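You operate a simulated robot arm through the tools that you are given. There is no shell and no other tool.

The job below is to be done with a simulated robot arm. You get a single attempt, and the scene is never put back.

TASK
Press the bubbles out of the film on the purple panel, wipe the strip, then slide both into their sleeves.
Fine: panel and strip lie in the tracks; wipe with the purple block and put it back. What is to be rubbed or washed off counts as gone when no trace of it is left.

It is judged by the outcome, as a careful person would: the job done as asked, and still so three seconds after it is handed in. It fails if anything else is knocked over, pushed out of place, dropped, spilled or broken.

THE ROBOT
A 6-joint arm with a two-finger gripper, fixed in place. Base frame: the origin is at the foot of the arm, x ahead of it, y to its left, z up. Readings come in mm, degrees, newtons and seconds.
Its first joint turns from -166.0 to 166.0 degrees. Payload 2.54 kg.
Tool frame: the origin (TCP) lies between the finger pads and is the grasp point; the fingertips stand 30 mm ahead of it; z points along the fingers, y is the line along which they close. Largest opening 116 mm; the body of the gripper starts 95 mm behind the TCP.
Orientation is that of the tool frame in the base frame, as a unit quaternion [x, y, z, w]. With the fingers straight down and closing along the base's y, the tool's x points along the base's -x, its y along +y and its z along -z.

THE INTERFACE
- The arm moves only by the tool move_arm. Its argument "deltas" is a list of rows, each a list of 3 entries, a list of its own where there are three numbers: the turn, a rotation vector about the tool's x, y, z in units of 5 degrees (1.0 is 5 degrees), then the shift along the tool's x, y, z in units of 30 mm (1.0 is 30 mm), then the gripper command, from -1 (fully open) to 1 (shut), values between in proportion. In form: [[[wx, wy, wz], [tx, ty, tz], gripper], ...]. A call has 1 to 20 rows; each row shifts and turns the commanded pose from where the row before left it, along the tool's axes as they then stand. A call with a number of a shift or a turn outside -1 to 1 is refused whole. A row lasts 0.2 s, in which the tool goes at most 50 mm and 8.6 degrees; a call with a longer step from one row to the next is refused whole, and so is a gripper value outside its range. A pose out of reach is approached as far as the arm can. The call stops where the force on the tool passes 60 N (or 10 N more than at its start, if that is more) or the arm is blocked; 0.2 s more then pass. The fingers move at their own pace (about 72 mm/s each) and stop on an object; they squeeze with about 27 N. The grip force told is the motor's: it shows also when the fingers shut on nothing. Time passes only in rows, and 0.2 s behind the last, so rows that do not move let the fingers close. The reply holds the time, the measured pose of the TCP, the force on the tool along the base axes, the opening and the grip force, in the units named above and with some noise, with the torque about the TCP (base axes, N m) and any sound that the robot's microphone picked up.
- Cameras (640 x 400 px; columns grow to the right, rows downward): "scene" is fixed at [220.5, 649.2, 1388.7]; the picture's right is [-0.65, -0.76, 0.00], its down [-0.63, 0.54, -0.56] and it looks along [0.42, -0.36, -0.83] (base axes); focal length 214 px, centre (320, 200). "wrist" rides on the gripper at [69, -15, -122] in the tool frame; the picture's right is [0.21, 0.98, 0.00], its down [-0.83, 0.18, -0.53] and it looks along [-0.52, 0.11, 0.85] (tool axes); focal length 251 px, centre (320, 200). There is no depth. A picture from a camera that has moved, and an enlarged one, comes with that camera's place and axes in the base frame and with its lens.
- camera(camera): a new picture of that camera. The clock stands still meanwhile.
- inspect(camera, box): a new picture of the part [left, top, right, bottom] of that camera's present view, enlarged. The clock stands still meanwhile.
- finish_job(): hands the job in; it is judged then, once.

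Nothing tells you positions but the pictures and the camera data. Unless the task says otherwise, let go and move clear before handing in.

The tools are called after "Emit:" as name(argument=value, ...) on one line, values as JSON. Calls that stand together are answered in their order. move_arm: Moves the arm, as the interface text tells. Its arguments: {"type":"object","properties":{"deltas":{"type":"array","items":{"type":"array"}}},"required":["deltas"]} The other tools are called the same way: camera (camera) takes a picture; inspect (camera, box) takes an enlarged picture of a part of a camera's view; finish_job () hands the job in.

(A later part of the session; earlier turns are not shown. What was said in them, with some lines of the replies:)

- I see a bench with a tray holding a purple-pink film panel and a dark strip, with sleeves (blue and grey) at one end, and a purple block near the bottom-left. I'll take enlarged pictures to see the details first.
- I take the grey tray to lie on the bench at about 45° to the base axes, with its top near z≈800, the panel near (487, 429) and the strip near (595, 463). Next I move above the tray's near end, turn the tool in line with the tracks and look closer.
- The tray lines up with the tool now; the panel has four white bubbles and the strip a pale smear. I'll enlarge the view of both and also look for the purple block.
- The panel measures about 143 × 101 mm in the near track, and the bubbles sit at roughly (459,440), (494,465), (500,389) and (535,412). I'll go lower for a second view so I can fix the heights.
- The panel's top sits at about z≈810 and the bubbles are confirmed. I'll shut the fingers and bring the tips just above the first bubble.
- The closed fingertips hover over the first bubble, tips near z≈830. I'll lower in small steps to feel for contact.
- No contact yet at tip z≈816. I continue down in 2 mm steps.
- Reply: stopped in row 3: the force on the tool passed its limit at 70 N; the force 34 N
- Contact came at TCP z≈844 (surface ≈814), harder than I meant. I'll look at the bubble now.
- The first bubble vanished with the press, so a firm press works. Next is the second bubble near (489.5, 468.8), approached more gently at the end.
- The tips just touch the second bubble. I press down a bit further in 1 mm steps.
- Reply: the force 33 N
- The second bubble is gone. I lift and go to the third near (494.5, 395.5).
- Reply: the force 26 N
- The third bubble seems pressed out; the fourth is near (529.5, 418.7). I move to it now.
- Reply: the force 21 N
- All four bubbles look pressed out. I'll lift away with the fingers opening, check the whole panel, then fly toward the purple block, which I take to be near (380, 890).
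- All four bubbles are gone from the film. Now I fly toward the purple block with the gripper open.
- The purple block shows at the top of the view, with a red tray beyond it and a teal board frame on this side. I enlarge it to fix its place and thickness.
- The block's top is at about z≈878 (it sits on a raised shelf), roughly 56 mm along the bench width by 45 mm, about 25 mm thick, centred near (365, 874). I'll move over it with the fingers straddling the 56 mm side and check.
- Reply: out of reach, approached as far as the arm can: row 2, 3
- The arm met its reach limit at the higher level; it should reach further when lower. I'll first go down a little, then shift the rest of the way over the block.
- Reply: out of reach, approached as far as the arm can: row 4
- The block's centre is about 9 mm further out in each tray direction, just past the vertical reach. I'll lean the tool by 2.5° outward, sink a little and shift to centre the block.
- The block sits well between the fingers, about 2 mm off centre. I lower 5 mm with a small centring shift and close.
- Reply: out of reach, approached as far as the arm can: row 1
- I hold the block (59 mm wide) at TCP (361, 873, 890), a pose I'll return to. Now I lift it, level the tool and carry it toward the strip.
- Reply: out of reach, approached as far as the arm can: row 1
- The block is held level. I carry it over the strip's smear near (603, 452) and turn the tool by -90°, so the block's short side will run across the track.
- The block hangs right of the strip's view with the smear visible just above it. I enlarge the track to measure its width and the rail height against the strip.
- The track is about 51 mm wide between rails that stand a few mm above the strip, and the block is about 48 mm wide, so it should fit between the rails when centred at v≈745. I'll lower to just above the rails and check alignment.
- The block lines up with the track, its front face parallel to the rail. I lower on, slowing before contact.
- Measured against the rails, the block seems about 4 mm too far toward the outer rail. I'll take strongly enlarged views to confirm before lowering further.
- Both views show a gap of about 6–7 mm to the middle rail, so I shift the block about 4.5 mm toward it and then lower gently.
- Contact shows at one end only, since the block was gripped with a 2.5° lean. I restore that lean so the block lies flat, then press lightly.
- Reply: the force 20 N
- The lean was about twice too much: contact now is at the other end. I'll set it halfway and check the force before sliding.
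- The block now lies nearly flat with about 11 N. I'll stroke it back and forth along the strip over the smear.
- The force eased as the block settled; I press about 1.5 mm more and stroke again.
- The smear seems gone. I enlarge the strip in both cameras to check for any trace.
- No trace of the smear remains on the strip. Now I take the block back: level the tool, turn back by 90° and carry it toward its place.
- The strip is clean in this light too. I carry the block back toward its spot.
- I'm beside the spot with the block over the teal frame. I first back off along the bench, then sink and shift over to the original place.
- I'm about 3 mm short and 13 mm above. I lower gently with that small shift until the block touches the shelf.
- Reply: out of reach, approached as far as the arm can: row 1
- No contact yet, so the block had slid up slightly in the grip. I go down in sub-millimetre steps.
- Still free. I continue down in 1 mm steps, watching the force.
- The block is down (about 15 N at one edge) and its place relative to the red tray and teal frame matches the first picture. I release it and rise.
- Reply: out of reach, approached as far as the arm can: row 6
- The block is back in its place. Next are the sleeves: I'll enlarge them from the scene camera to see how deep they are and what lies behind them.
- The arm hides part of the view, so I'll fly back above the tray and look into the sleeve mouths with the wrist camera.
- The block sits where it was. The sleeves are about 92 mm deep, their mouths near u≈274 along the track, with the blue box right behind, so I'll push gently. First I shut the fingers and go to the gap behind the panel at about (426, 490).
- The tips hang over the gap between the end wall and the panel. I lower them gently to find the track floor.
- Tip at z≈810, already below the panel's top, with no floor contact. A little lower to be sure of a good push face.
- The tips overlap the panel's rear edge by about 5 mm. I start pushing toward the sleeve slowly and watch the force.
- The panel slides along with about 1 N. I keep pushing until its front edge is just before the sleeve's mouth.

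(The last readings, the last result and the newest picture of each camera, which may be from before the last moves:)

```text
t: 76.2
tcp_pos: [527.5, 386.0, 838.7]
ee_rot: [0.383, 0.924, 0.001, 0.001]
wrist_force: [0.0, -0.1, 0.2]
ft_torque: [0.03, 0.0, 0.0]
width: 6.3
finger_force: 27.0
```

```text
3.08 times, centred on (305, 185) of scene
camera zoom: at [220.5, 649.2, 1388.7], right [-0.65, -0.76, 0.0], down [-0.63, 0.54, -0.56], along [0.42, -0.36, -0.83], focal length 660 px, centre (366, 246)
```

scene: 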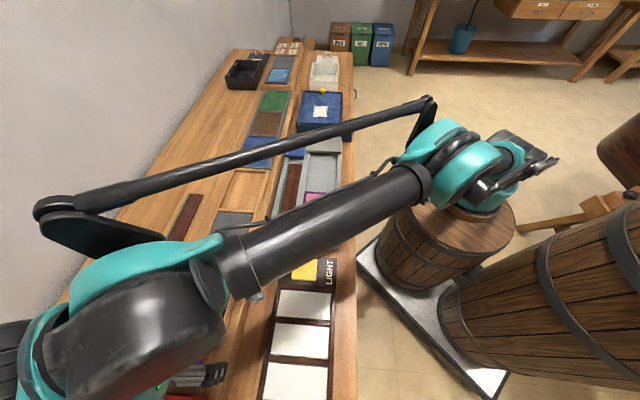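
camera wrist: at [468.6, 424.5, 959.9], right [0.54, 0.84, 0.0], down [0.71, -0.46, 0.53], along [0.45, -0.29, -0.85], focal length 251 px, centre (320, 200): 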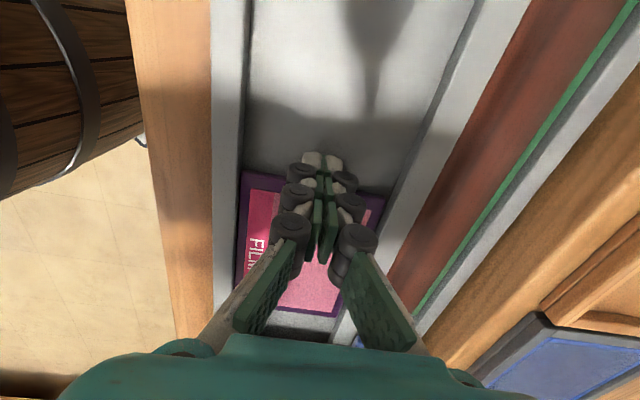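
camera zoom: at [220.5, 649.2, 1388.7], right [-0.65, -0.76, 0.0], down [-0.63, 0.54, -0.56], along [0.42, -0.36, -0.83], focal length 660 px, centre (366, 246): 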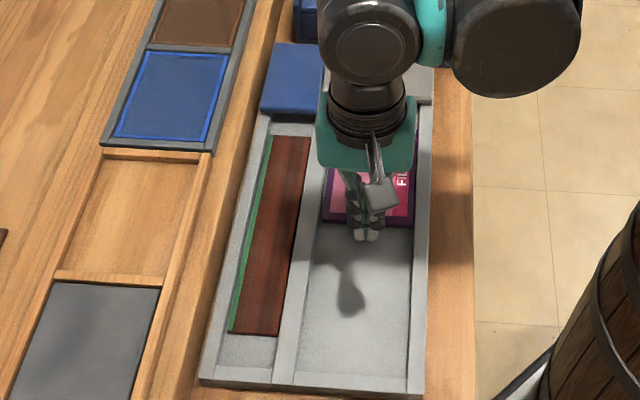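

The panel's front should be about 20 mm short of the mouth. I push on slowly into the sleeve.

Emit:
move_arm(deltas=[[[0, 0, 0], [-0.2, -0.002, 0], 1], [[0, 0, 0], [-0.2, -0.002, 0], 1], [[0, 0, 0], [-0.2, -0.002, 0], 1], [[0, 0, 0], [-0.2, -0.002, 0], 1], [[0, 0, 0], [-0.2, -0.002, 0], 1], [[0, 0, 0], [-0.2, -0.002, 0], 1], [[0, 0, 0], [-0.2, -0.002, 0], 1], [[0, 0, 0], [-0.2, -0.002, 0], 1], [[0, 0, 0], [-0.2, -0.002, 0], 1], [[0, 0, 0], [-0.2, -0.002, 0], 1]])

Emit:
camera(camera="wrist")

Emit:
inspect(camera="scene", box=[250, 100, 360, 240])

```text
t: 78.4
tcp_pos: [569.1, 342.8, 839.5]
ee_rot: [0.382, 0.924, 0.0, 0.0]
wrist_force: [-1.1, 0.1, 0.0]
ft_torque: [0.01, 0.0, 0.0]
width: 6.0
finger_force: 27.2
```

```text
taken
camera wrist: at [510.8, 381.1, 959.7], right [0.54, 0.84, 0.0], down [0.71, -0.46, 0.53], along [0.45, -0.29, -0.85], focal length 251 px, centre (320, 200)
```

wrist: 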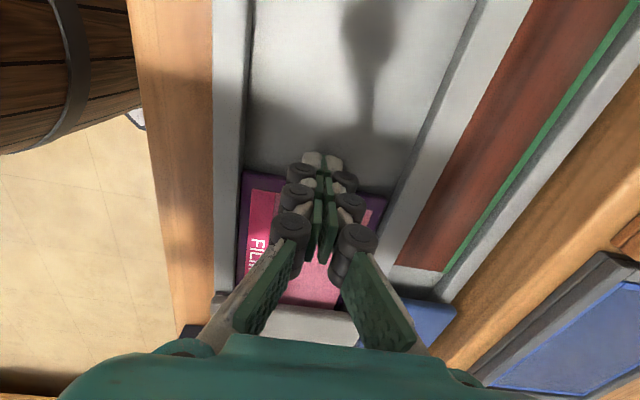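

```text
2.86 times, centred on (305, 170) of scene
camera zoom: at [220.5, 649.2, 1388.7], right [-0.65, -0.76, 0.0], down [-0.63, 0.54, -0.56], along [0.42, -0.36, -0.83], focal length 613 px, centre (363, 286)
```

zoom: 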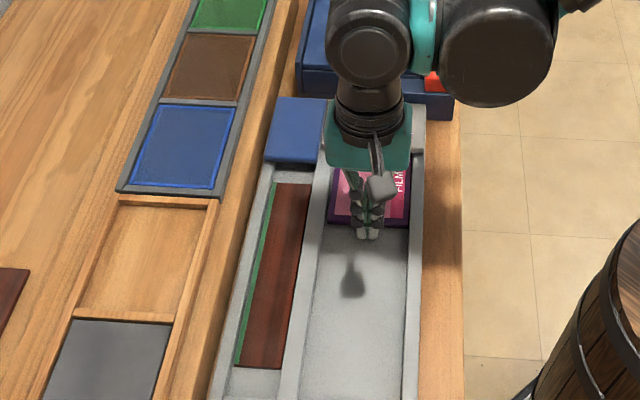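

The panel has entered the grey sleeve smoothly. I go on with smaller steps, expecting an end stop.

Emit:
move_arm(deltas=[[[0, 0, 0], [-0.2, -0.002, 0], 1], [[0, 0, 0], [-0.2, -0.002, 0], 1], [[0, 0, 0], [-0.2, -0.002, 0], 1], [[0, 0, 0], [-0.2, -0.002, 0], 1], [[0, 0, 0], [-0.15, -0.001, 0], 1], [[0, 0, 0], [-0.1, -0.001, 0], 1], [[0, 0, 0], [-0.1, -0.001, 0], 1]])

Emit:
camera(camera="wrist")

Emit:
inspect(camera="scene", box=[250, 100, 360, 240])

```text
t: 80.0
tcp_pos: [593.8, 319.0, 840.1]
ee_rot: [0.382, 0.924, 0.002, 0.0]
wrist_force: [0.4, 0.6, 0.4]
ft_torque: [-0.04, 0.0, -0.01]
width: 0.0
finger_force: 26.5
```

```text
taken
camera wrist: at [535.2, 356.7, 960.2], right [0.54, 0.84, 0.0], down [0.71, -0.46, 0.53], along [0.45, -0.29, -0.85], focal length 251 px, centre (320, 200)
```

wrist: 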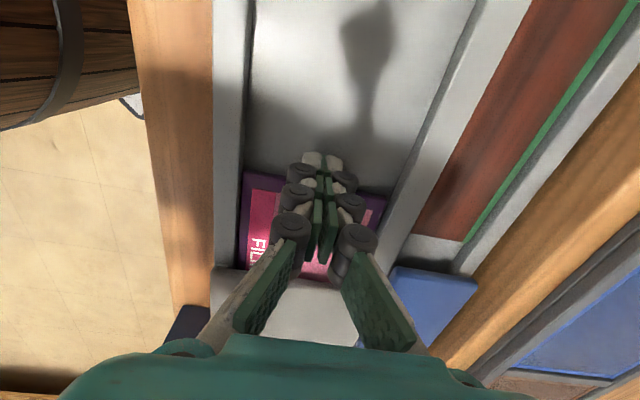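

```text
2.86 times, centred on (305, 170) of scene
camera zoom: at [220.5, 649.2, 1388.7], right [-0.65, -0.76, 0.0], down [-0.63, 0.54, -0.56], along [0.42, -0.36, -0.83], focal length 613 px, centre (363, 286)
```

zoom: 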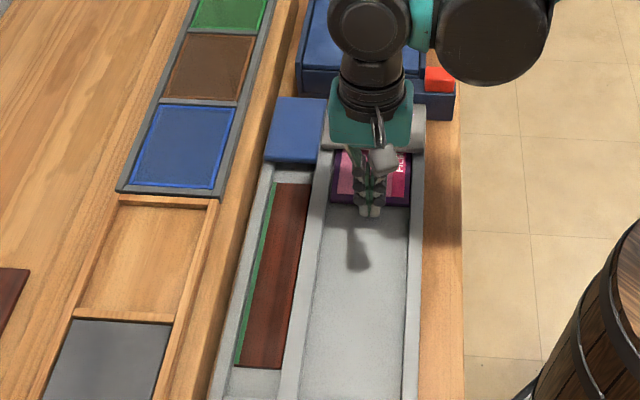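

The panel's front is now roughly 75 mm inside. I continue with 3 mm steps to feel for the end.

Emit:
move_arm(deltas=[[[0, 0, 0], [-0.1, -0.001, 0.01], 1], [[0, 0, 0], [-0.1, -0.001, 0.01], 1], [[0, 0, 0], [-0.1, -0.001, 0], 1], [[0, 0, 0], [-0.1, -0.001, 0], 1]])

Emit:
inspect(camera="wrist", box=[190, 130, 450, 330])

```text
t: 81.0
tcp_pos: [603.3, 310.3, 838.2]
ee_rot: [0.382, 0.924, 0.001, 0.001]
wrist_force: [0.0, 1.0, 0.0]
ft_torque: [-0.01, -0.02, -0.03]
width: 5.9
finger_force: 26.5
```

```text
2.00 times, centred on (320, 230) of wrist
camera zoom: at [543.7, 347.7, 959.9], right [0.54, 0.84, 0.0], down [0.71, -0.46, 0.53], along [0.45, -0.29, -0.85], focal length 503 px, centre (320, 140)
```

zoom: 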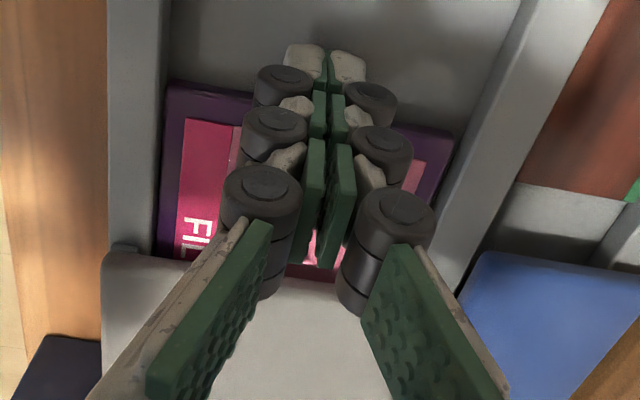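

Still sliding freely; about 55 mm of the panel is outside. I continue gently.

Emit:
move_arm(deltas=[[[0, 0, 0], [-0.1, -0.001, 0], 1], [[0, 0, 0], [-0.1, -0.001, 0], 1], [[0, 0, 0], [-0.1, -0.001, 0], 1], [[0, 0, 0], [-0.1, -0.001, 0], 1]])

```text
t: 81.9
tcp_pos: [605.2, 308.3, 838.9]
ee_rot: [0.379, 0.925, 0.002, -0.006]
wrist_force: [-18.1, 16.4, 2.7]
ft_torque: [0.4, 0.43, -0.04]
width: 5.8
finger_force: 27.1
stopped in row 4: the force on the tool passed its limit at 64 N (the readings are from after the stop); the commanded pose is now the measured one
```

The panel has reached the sleeve's end stop. I back off, lift and check that nothing else moved.

Emit:
move_arm(deltas=[[[0, 0, 0], [0.1, 0, 0], 1], [[0, 0, 0], [0.3, 0, 0], 1], [[0, 0, 0], [0, 0, -0.5], 1], [[0, 0, 0], [0, 0, -1], 1], [[0, 0, 0], [0.5, 0, -1], 1], [[0, 0, 0], [0.9, 0, -1], 1], [[0, 0, 0], [0.9, 0, -0.5], 1], [[0, 0, 0], [0, 0, 0], 1]])

Emit:
camera(camera="wrist")

Emit:
inspect(camera="scene", box=[240, 80, 370, 260])

Emit:
camera(camera="scene")

```text
t: 83.7
tcp_pos: [548.9, 363.6, 960.1]
ee_rot: [0.38, 0.925, 0.002, -0.004]
wrist_force: [0.3, -0.3, 0.4]
ft_torque: [0.0, 0.01, 0.02]
width: 0.0
finger_force: 27.1
```

```text
taken
camera wrist: at [490.9, 400.0, 1080.8], right [0.54, 0.84, 0.0], down [0.72, -0.46, 0.53], along [0.45, -0.28, -0.85], focal length 251 px, centre (320, 200)
```

wrist: 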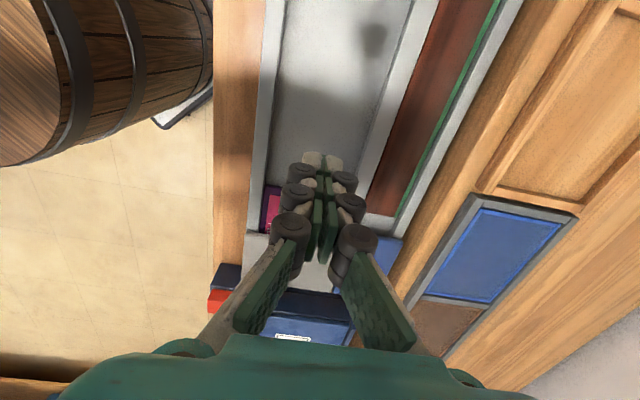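

```text
2.22 times, centred on (305, 170) of scene
camera zoom: at [220.5, 649.2, 1388.7], right [-0.65, -0.76, 0.0], down [-0.63, 0.54, -0.56], along [0.42, -0.36, -0.83], focal length 477 px, centre (353, 267)
```

zoom: 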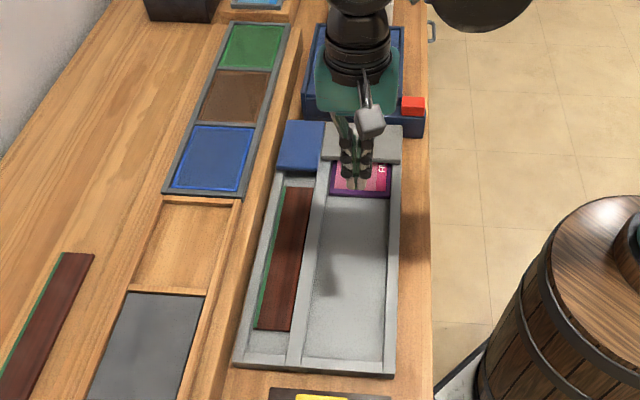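

```text
taken
```

scene: 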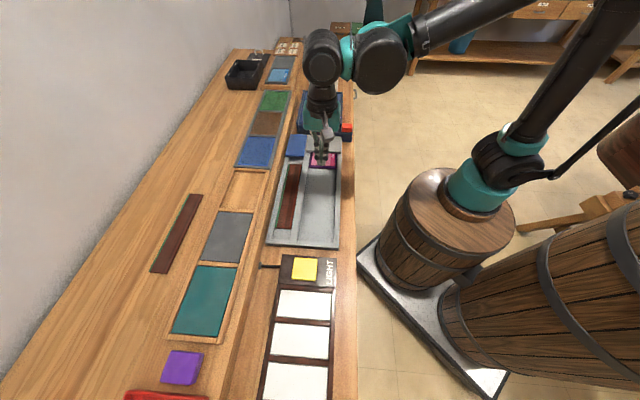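

The panel is seated in its sleeve and the tray hasn't moved. Now I go behind the strip's rear end at about (495, 560), correcting the small tilt left from the stop.

Emit:
move_arm(deltas=[[[0, -0.1, 0.1], [0, 0, 0], 1], [[0, 0, 0], [0.843, 0.482, 0], 1], [[0, 0, 0], [0.843, 0.482, 0], 1], [[0, 0, 0], [0.843, 0.482, 0], 1], [[0, 0, 0], [0.843, 0.482, 0], 1], [[0, 0, 0], [0.843, 0.482, 0], 1], [[0, 0, 0], [0.843, 0.482, 0], 1], [[0, 0, 0], [0.843, 0.482, 0], 1], [[0, 0, 0], [0, 0, 0.8], 1], [[0, 0, 0], [0, 0, 0.8], 1], [[0, 0, 0], [0, 0, 0.8], 1], [[0, 0, 0], [0, 0, 0.8], 1], [[0, 0, 0], [0, 0, 0], 1]])

Emit:
inspect(camera="wrist", box=[200, 50, 460, 230])

Emit:
inspect(camera="scene", box=[250, 180, 350, 260])

```text
t: 86.5
tcp_pos: [497.3, 559.9, 863.2]
ee_rot: [0.384, 0.923, -0.001, 0.0]
wrist_force: [-0.1, 0.3, 0.4]
ft_torque: [-0.01, -0.01, -0.02]
width: 0.0
finger_force: 27.0
```

```text
2.22 times, centred on (330, 140) of wrist
camera zoom: at [438.5, 598.2, 983.9], right [0.54, 0.84, 0.0], down [0.71, -0.46, 0.53], along [0.45, -0.29, -0.85], focal length 559 px, centre (298, 333)
```

zoom: 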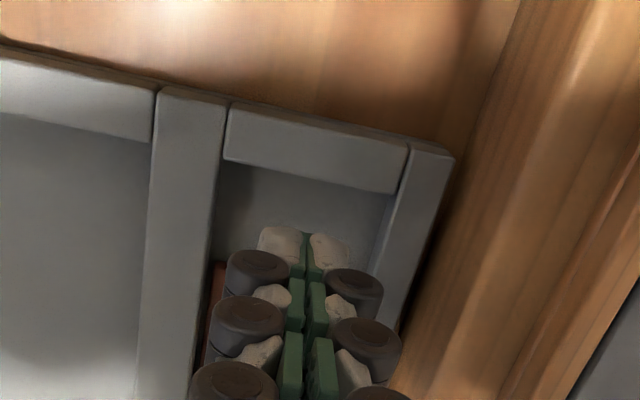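

```text
5.00 times, centred on (300, 220) of scene
camera zoom: at [220.5, 649.2, 1388.7], right [-0.65, -0.76, 0.0], down [-0.63, 0.54, -0.56], along [0.42, -0.36, -0.83], focal length 1072 px, centre (420, 100)
```

zoom: 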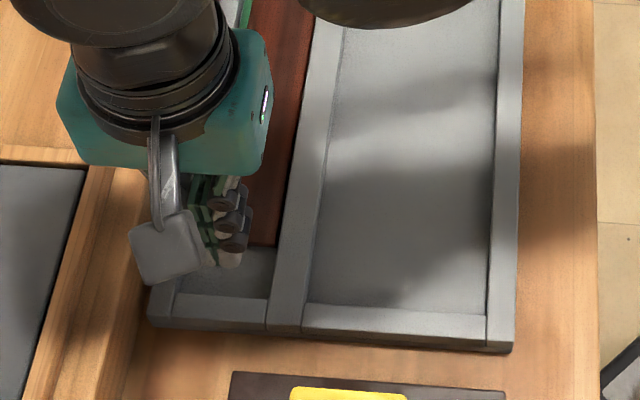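

The tips hang centred over the gap behind the strip. I lower them into the track as before.

Emit:
move_arm(deltas=[[[0, 0, 0], [0, -0.05, 0.3], 1], [[0, 0, 0], [0, 0, 0.3], 1], [[0, 0, 0], [0, 0, 0.06], 1], [[0, 0, 0], [0, 0, 0.05], 1], [[0, 0, 0], [0, 0, 0.05], 1], [[0, 0, 0], [0, 0, 0.05], 1], [[0, 0, 0], [0, 0, 0], 1]])

Emit:
inspect(camera="wrist", box=[200, 50, 460, 230])

```text
t: 88.1
tcp_pos: [495.9, 559.5, 840.4]
ee_rot: [0.385, 0.923, 0.0, 0.0]
wrist_force: [-1.3, 0.1, 0.1]
ft_torque: [0.0, 0.04, 0.05]
width: 0.0
finger_force: 26.7
```

```text
2.22 times, centred on (330, 140) of wrist
camera zoom: at [437.0, 597.8, 959.5], right [0.54, 0.84, 0.0], down [0.71, -0.46, 0.53], along [0.45, -0.29, -0.85], focal length 559 px, centre (298, 333)
```

zoom: 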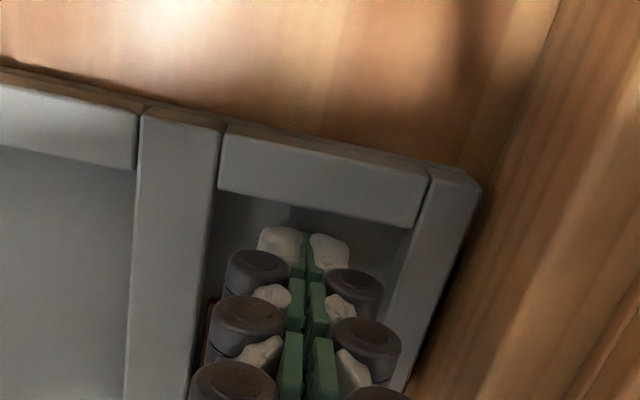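

No contact with the rails. I sink the last 2 mm and begin pushing the strip toward the blue sleeve.

Emit:
move_arm(deltas=[[[0, 0, 0], [0, 0, 0.03], 1], [[0, 0, 0], [0, 0, 0.03], 1], [[0, 0, 0], [-0.1, 0, 0], 1], [[0, 0, 0], [-0.1, 0, 0], 1], [[0, 0, 0], [-0.15, 0, 0], 1], [[0, 0, 0], [-0.15, 0, 0], 1], [[0, 0, 0], [-0.2, 0, 0], 1], [[0, 0, 0], [-0.2, 0, 0], 1], [[0, 0, 0], [-0.2, 0, 0], 1]])

Emit:
inspect(camera="wrist", box=[200, 50, 460, 230])

Emit:
inspect(camera="scene", box=[250, 130, 350, 260])

```text
t: 90.1
tcp_pos: [519.7, 536.2, 835.6]
ee_rot: [0.385, 0.923, 0.0, 0.0]
wrist_force: [0.8, 0.0, -0.1]
ft_torque: [0.02, 0.02, -0.02]
width: 6.0
finger_force: 26.7
```

```text
2.22 times, centred on (330, 140) of wrist
camera zoom: at [460.5, 574.7, 957.7], right [0.54, 0.84, 0.0], down [0.71, -0.46, 0.53], along [0.45, -0.29, -0.85], focal length 559 px, centre (298, 333)
```

zoom: 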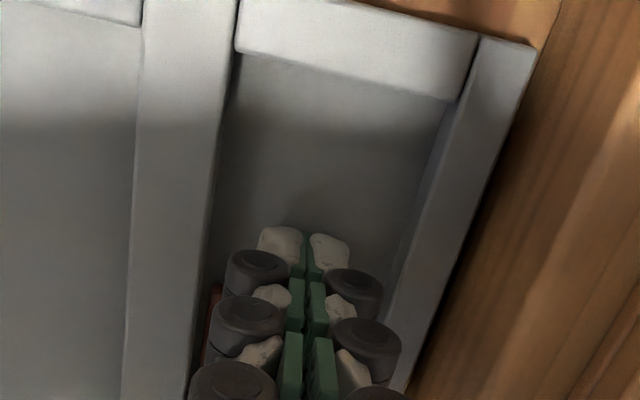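

```text
3.08 times, centred on (300, 195) of scene
camera zoom: at [220.5, 649.2, 1388.7], right [-0.65, -0.76, 0.0], down [-0.63, 0.54, -0.56], along [0.42, -0.36, -0.83], focal length 660 px, centre (382, 215)
```

zoom: 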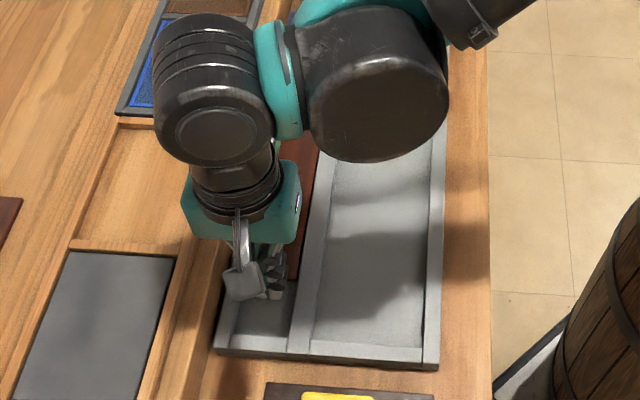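

The strip slides freely. I push on slowly as its front enters the blue sleeve.

Emit:
move_arm(deltas=[[[0, 0, 0], [-0.15, 0, 0], 1], [[0, 0, 0], [-0.15, 0, 0], 1], [[0, 0, 0], [-0.15, 0, 0], 1], [[0, 0, 0], [-0.15, 0, 0], 1], [[0, 0, 0], [-0.15, 0, 0], 1], [[0, 0, 0], [-0.15, 0, 0], 1], [[0, 0, 0], [-0.15, 0, 0], 1], [[0, 0, 0], [-0.15, 0, 0], 1], [[0, 0, 0], [-0.15, 0, 0], 1], [[0, 0, 0], [-0.15, 0, 0], 1]])

Emit:
camera(camera="wrist")

Emit:
inspect(camera="scene", box=[250, 130, 350, 260])

```text
t: 92.3
tcp_pos: [552.5, 504.9, 837.0]
ee_rot: [0.384, 0.923, 0.0, -0.001]
wrist_force: [0.2, 0.7, -0.2]
ft_torque: [0.03, 0.01, 0.02]
width: 5.9
finger_force: 27.1
```

```text
taken
camera wrist: at [492.3, 542.3, 957.2], right [0.54, 0.84, 0.0], down [0.71, -0.46, 0.53], along [0.45, -0.29, -0.85], focal length 251 px, centre (320, 200)
```

wrist: 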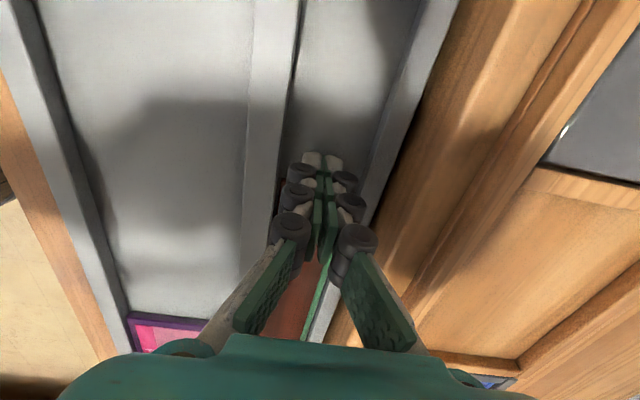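

```text
3.08 times, centred on (300, 195) of scene
camera zoom: at [220.5, 649.2, 1388.7], right [-0.65, -0.76, 0.0], down [-0.63, 0.54, -0.56], along [0.42, -0.36, -0.83], focal length 660 px, centre (382, 215)
```

zoom: 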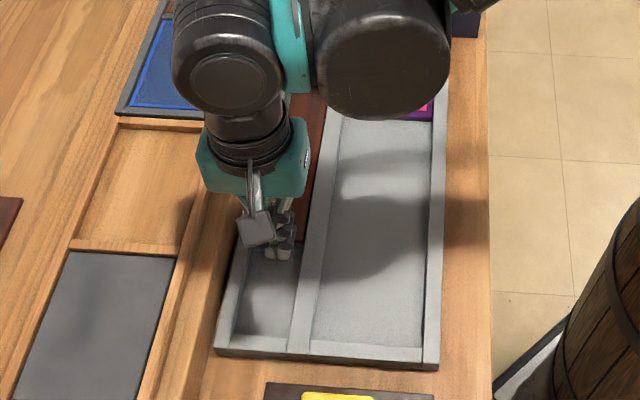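

The strip's front is inside the blue sleeve by about 30 mm with no resistance. I continue.

Emit:
move_arm(deltas=[[[0, 0, 0], [-0.15, 0, 0], 1], [[0, 0, 0], [-0.15, 0, 0], 1], [[0, 0, 0], [-0.15, 0, 0], 1], [[0, 0, 0], [-0.15, 0, 0], 1], [[0, 0, 0], [-0.15, 0, 0], 1], [[0, 0, 0], [-0.15, 0, 0], 1], [[0, 0, 0], [-0.15, 0, 0], 1], [[0, 0, 0], [-0.15, 0, 0], 1], [[0, 0, 0], [-0.1, 0, 0], 1], [[0, 0, 0], [-0.1, 0, 0], 1]])

Emit:
inspect(camera="scene", box=[250, 110, 350, 260])

```text
t: 94.5
tcp_pos: [580.9, 474.4, 836.5]
ee_rot: [0.386, 0.923, 0.0, 0.0]
wrist_force: [-0.3, -0.1, -0.1]
ft_torque: [0.02, 0.06, 0.01]
width: 6.0
finger_force: 27.1
```

```text
2.67 times, centred on (300, 185) of scene
camera zoom: at [220.5, 649.2, 1388.7], right [-0.65, -0.76, 0.0], down [-0.63, 0.54, -0.56], along [0.42, -0.36, -0.83], focal length 572 px, centre (373, 240)
```

zoom: 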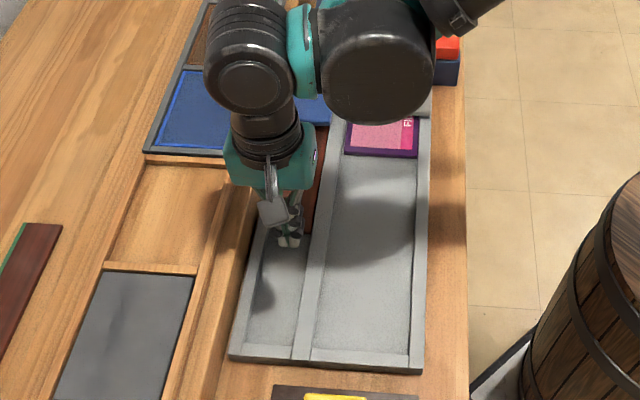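

I approach the expected end stop in very small steps.

Emit:
move_arm(deltas=[[[0, 0, 0], [-0.07, 0, 0], 1], [[0, 0, 0], [-0.07, 0, 0], 1], [[0, 0, 0], [-0.07, 0, 0], 1], [[0, 0, 0], [-0.07, 0, 0], 1], [[0, 0, 0], [-0.07, 0, 0], 1], [[0, 0, 0], [-0.07, 0, 0], 1]])

```text
t: 95.9
tcp_pos: [589.7, 465.7, 837.3]
ee_rot: [0.384, 0.923, 0.0, 0.0]
wrist_force: [-0.5, 0.4, 0.6]
ft_torque: [0.01, -0.01, 0.01]
width: 6.0
finger_force: 27.3
```

Emit:
move_arm(deltas=[[[0, 0, 0], [-0.06, 0, 0], 1], [[0, 0, 0], [-0.06, 0, 0], 1], [[0, 0, 0], [-0.06, 0, 0], 1], [[0, 0, 0], [-0.06, 0, 0], 1]])

```text
t: 96.9
tcp_pos: [591.0, 464.5, 836.9]
ee_rot: [0.382, 0.924, 0.001, -0.003]
wrist_force: [-40.8, 36.4, 2.5]
ft_torque: [0.91, 0.95, -0.05]
width: 6.4
finger_force: 26.8
```

The strip has met its end stop (force rose at once). I back off and lift away to inspect everything.

Emit:
move_arm(deltas=[[[0, 0, 0], [0.2, 0, 0], 1], [[0, 0, 0], [0.4, 0, 0], 1], [[0, 0, 0], [0.2, 0, -0.5], 1], [[0, 0, 0], [0, 0, -1], 1], [[0, 0, 0], [0.5, 0, -1], 1], [[0, 0, 0], [0.9, 0, -1], 1], [[0, 0, 0], [0.9, 0, -1], -1], [[0, 0, 0], [0.9, 0, -1], -1], [[0, 0, 0], [0.9, 0, 0], -1], [[0, 0, 0], [0, 0, 0], -1]])

Emit:
camera(camera="wrist")

Emit:
inspect(camera="wrist", box=[160, 130, 440, 340])

Emit:
inspect(camera="scene", box=[240, 100, 370, 260])

```text
t: 99.1
tcp_pos: [488.6, 562.6, 1001.1]
ee_rot: [0.385, 0.923, 0.0, -0.001]
wrist_force: [-0.7, -0.7, 0.3]
ft_torque: [-0.05, 0.01, -0.02]
width: 115.8
finger_force: 0.0
```

```text
taken
camera wrist: at [430.4, 601.3, 1122.5], right [0.54, 0.84, 0.0], down [0.71, -0.46, 0.53], along [0.45, -0.29, -0.85], focal length 251 px, centre (320, 200)
```

wrist: 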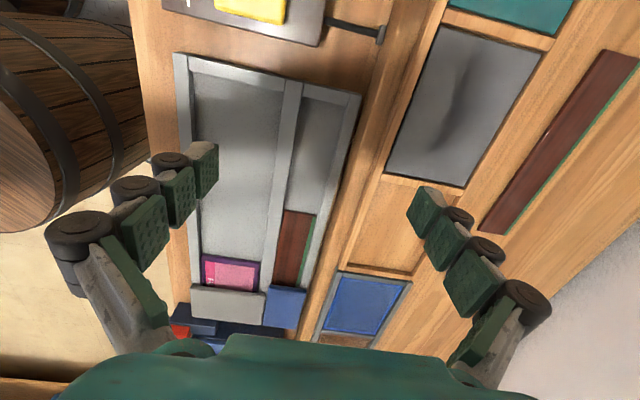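

```text
1.90 times, centred on (300, 235) of wrist
camera zoom: at [430.4, 601.3, 1122.5], right [0.54, 0.84, 0.0], down [0.71, -0.46, 0.53], along [0.45, -0.29, -0.85], focal length 479 px, centre (358, 133)
```

zoom: 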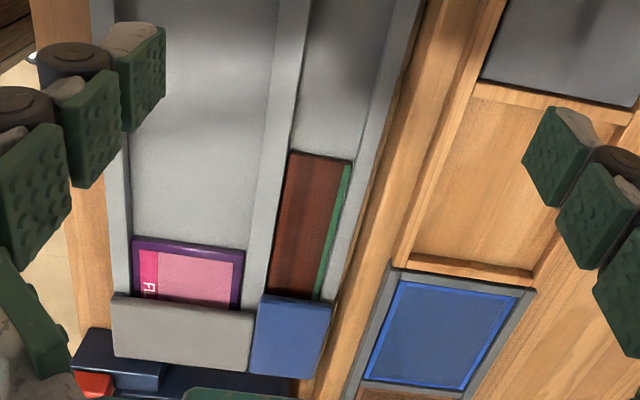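

```text
2.50 times, centred on (305, 180) of scene
camera zoom: at [220.5, 649.2, 1388.7], right [-0.65, -0.76, 0.0], down [-0.63, 0.54, -0.56], along [0.42, -0.36, -0.83], focal length 536 px, centre (358, 250)
```

zoom: 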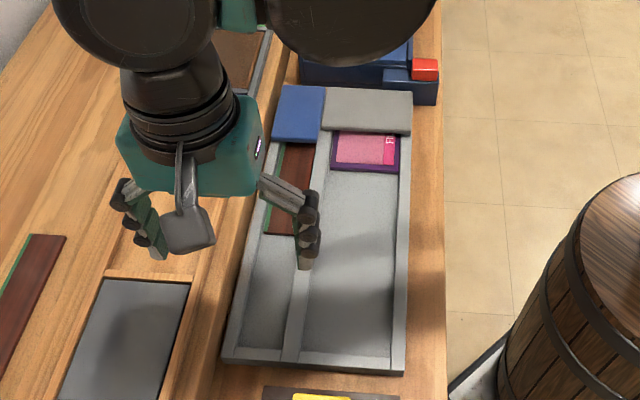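

Panel and strip are both seated against their stops and the tray is unmoved. I move the arm clear and compare the whole scene with the start.

Emit:
move_arm(deltas=[[[0, 0, 0], [0, 0, -1], -1], [[0, 0, 0], [0, 0, -1], -1], [[0, 0, 0], [-0.825, -0.94, -0.2], -1], [[0, 0, 0], [-0.825, -0.94, -0.2], -1], [[0, 0, 0], [-0.825, -0.94, -0.2], -1], [[0, 0, 0], [-0.825, -0.94, -0.2], -1], [[0, 0, 0], [-0.825, -0.94, -0.2], -1], [[0, 0, 0], [-0.825, -0.94, -0.2], -1], [[0, 0, 0], [-0.825, -0.94, -0.2], -1], [[0, 0, 0], [-0.825, -0.94, 0], -1], [[0, 0, 0], [-0.825, -0.94, 0], -1], [[0, 0, 0], [0, 0, 0], -1]])

Emit:
camera(camera="scene")

Emit:
inspect(camera="scene", box=[120, 240, 360, 400])

Emit:
inspect(camera="scene", box=[240, 120, 370, 260])

Emit:
inspect(camera="scene", box=[275, 130, 345, 230])

```text
t: 101.7
tcp_pos: [467.3, 226.8, 1103.4]
ee_rot: [0.384, 0.923, 0.0, 0.0]
wrist_force: [-0.5, -0.7, 0.0]
ft_torque: [0.02, -0.02, -0.02]
width: 116.1
finger_force: 0.1
```

```text
taken
```

scene: 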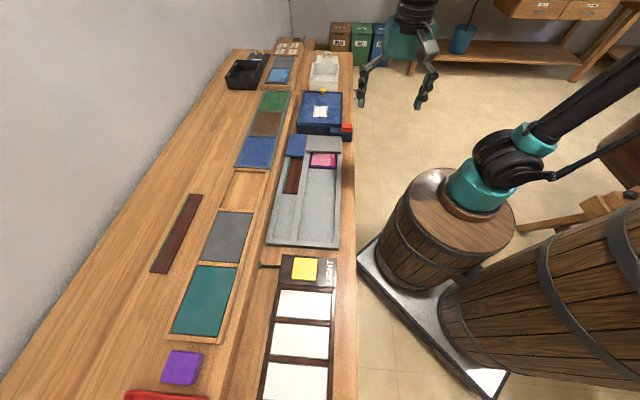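

```text
2.50 times, centred on (240, 320) of scene
camera zoom: at [220.5, 649.2, 1388.7], right [-0.65, -0.76, 0.0], down [-0.63, 0.54, -0.56], along [0.42, -0.36, -0.83], focal length 536 px, centre (520, -100)
```

zoom: 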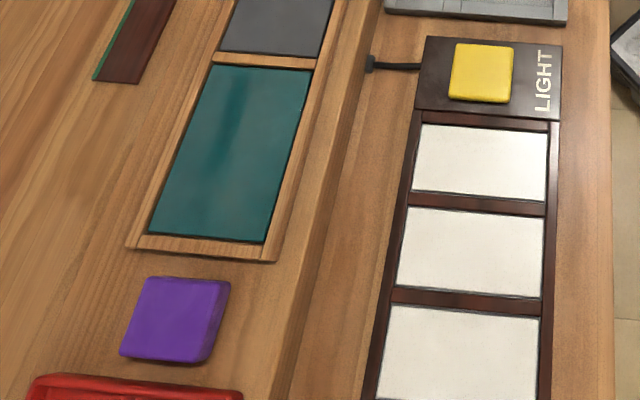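

```text
2.86 times, centred on (305, 190) of scene
camera zoom: at [220.5, 649.2, 1388.7], right [-0.65, -0.76, 0.0], down [-0.63, 0.54, -0.56], along [0.42, -0.36, -0.83], focal length 613 px, centre (363, 229)
```

zoom: 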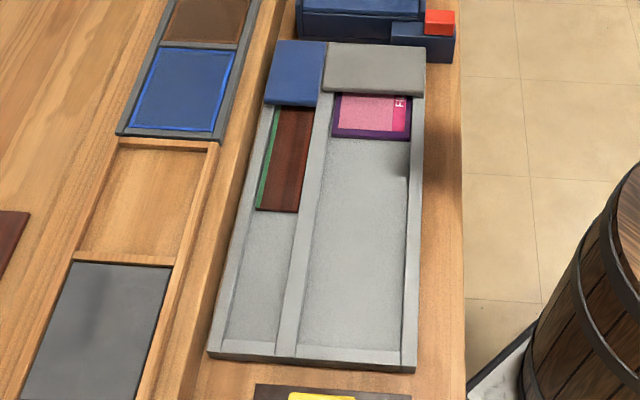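

```text
4.00 times, centred on (310, 180) of scene
camera zoom: at [220.5, 649.2, 1388.7], right [-0.65, -0.76, 0.0], down [-0.63, 0.54, -0.56], along [0.42, -0.36, -0.83], focal length 858 px, centre (360, 280)
```

zoom: 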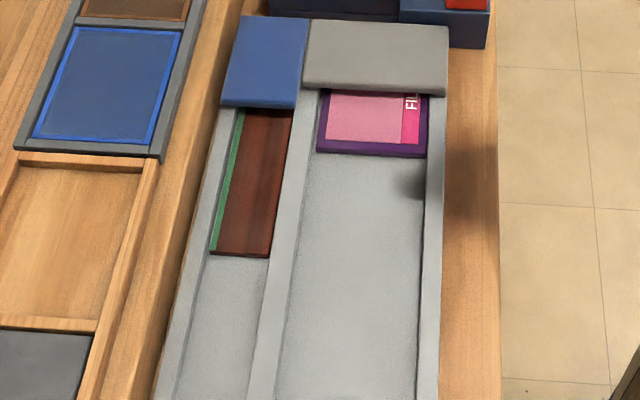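

The film has no bubbles and the strip is clean. Both are slid into their sleeves up to the end stop. The purple block is back within about 2 mm of where it lay. Tray, red tray and frames look unchanged and the arm is clear, so I hand the job in.

Emit:
finish_job()

```text
The job is handed in.
```

The job is done and handed in; I haven't been told how it was judged.

- **Film:** I pressed out all four bubbles on the purple panel with the closed fingertips. None showed in the pictures before I slid the panel in.
- **Strip:** I wiped the smear off with the purple block, and no trace was left in the enlarged pictures from both cameras.
- **Sleeves:** The panel is in the grey sleeve and the strip in the blue one, each pushed until it met the end stop. The sleeves are only about 90 mm deep, so roughly 53 mm of the panel and a longer part of the strip still stick out.
- **Purple block:** It is back on its shelf, within about 2 mm of where it lay.

Three contacts were harder than I meant. The first bubble press reached 70 N and the panel hit its end stop at 64 N, both just over the 60 N limit. The strip met its stop at about 55 N. In the last pictures the tray and everything around it were where they started, and I saw no damage.
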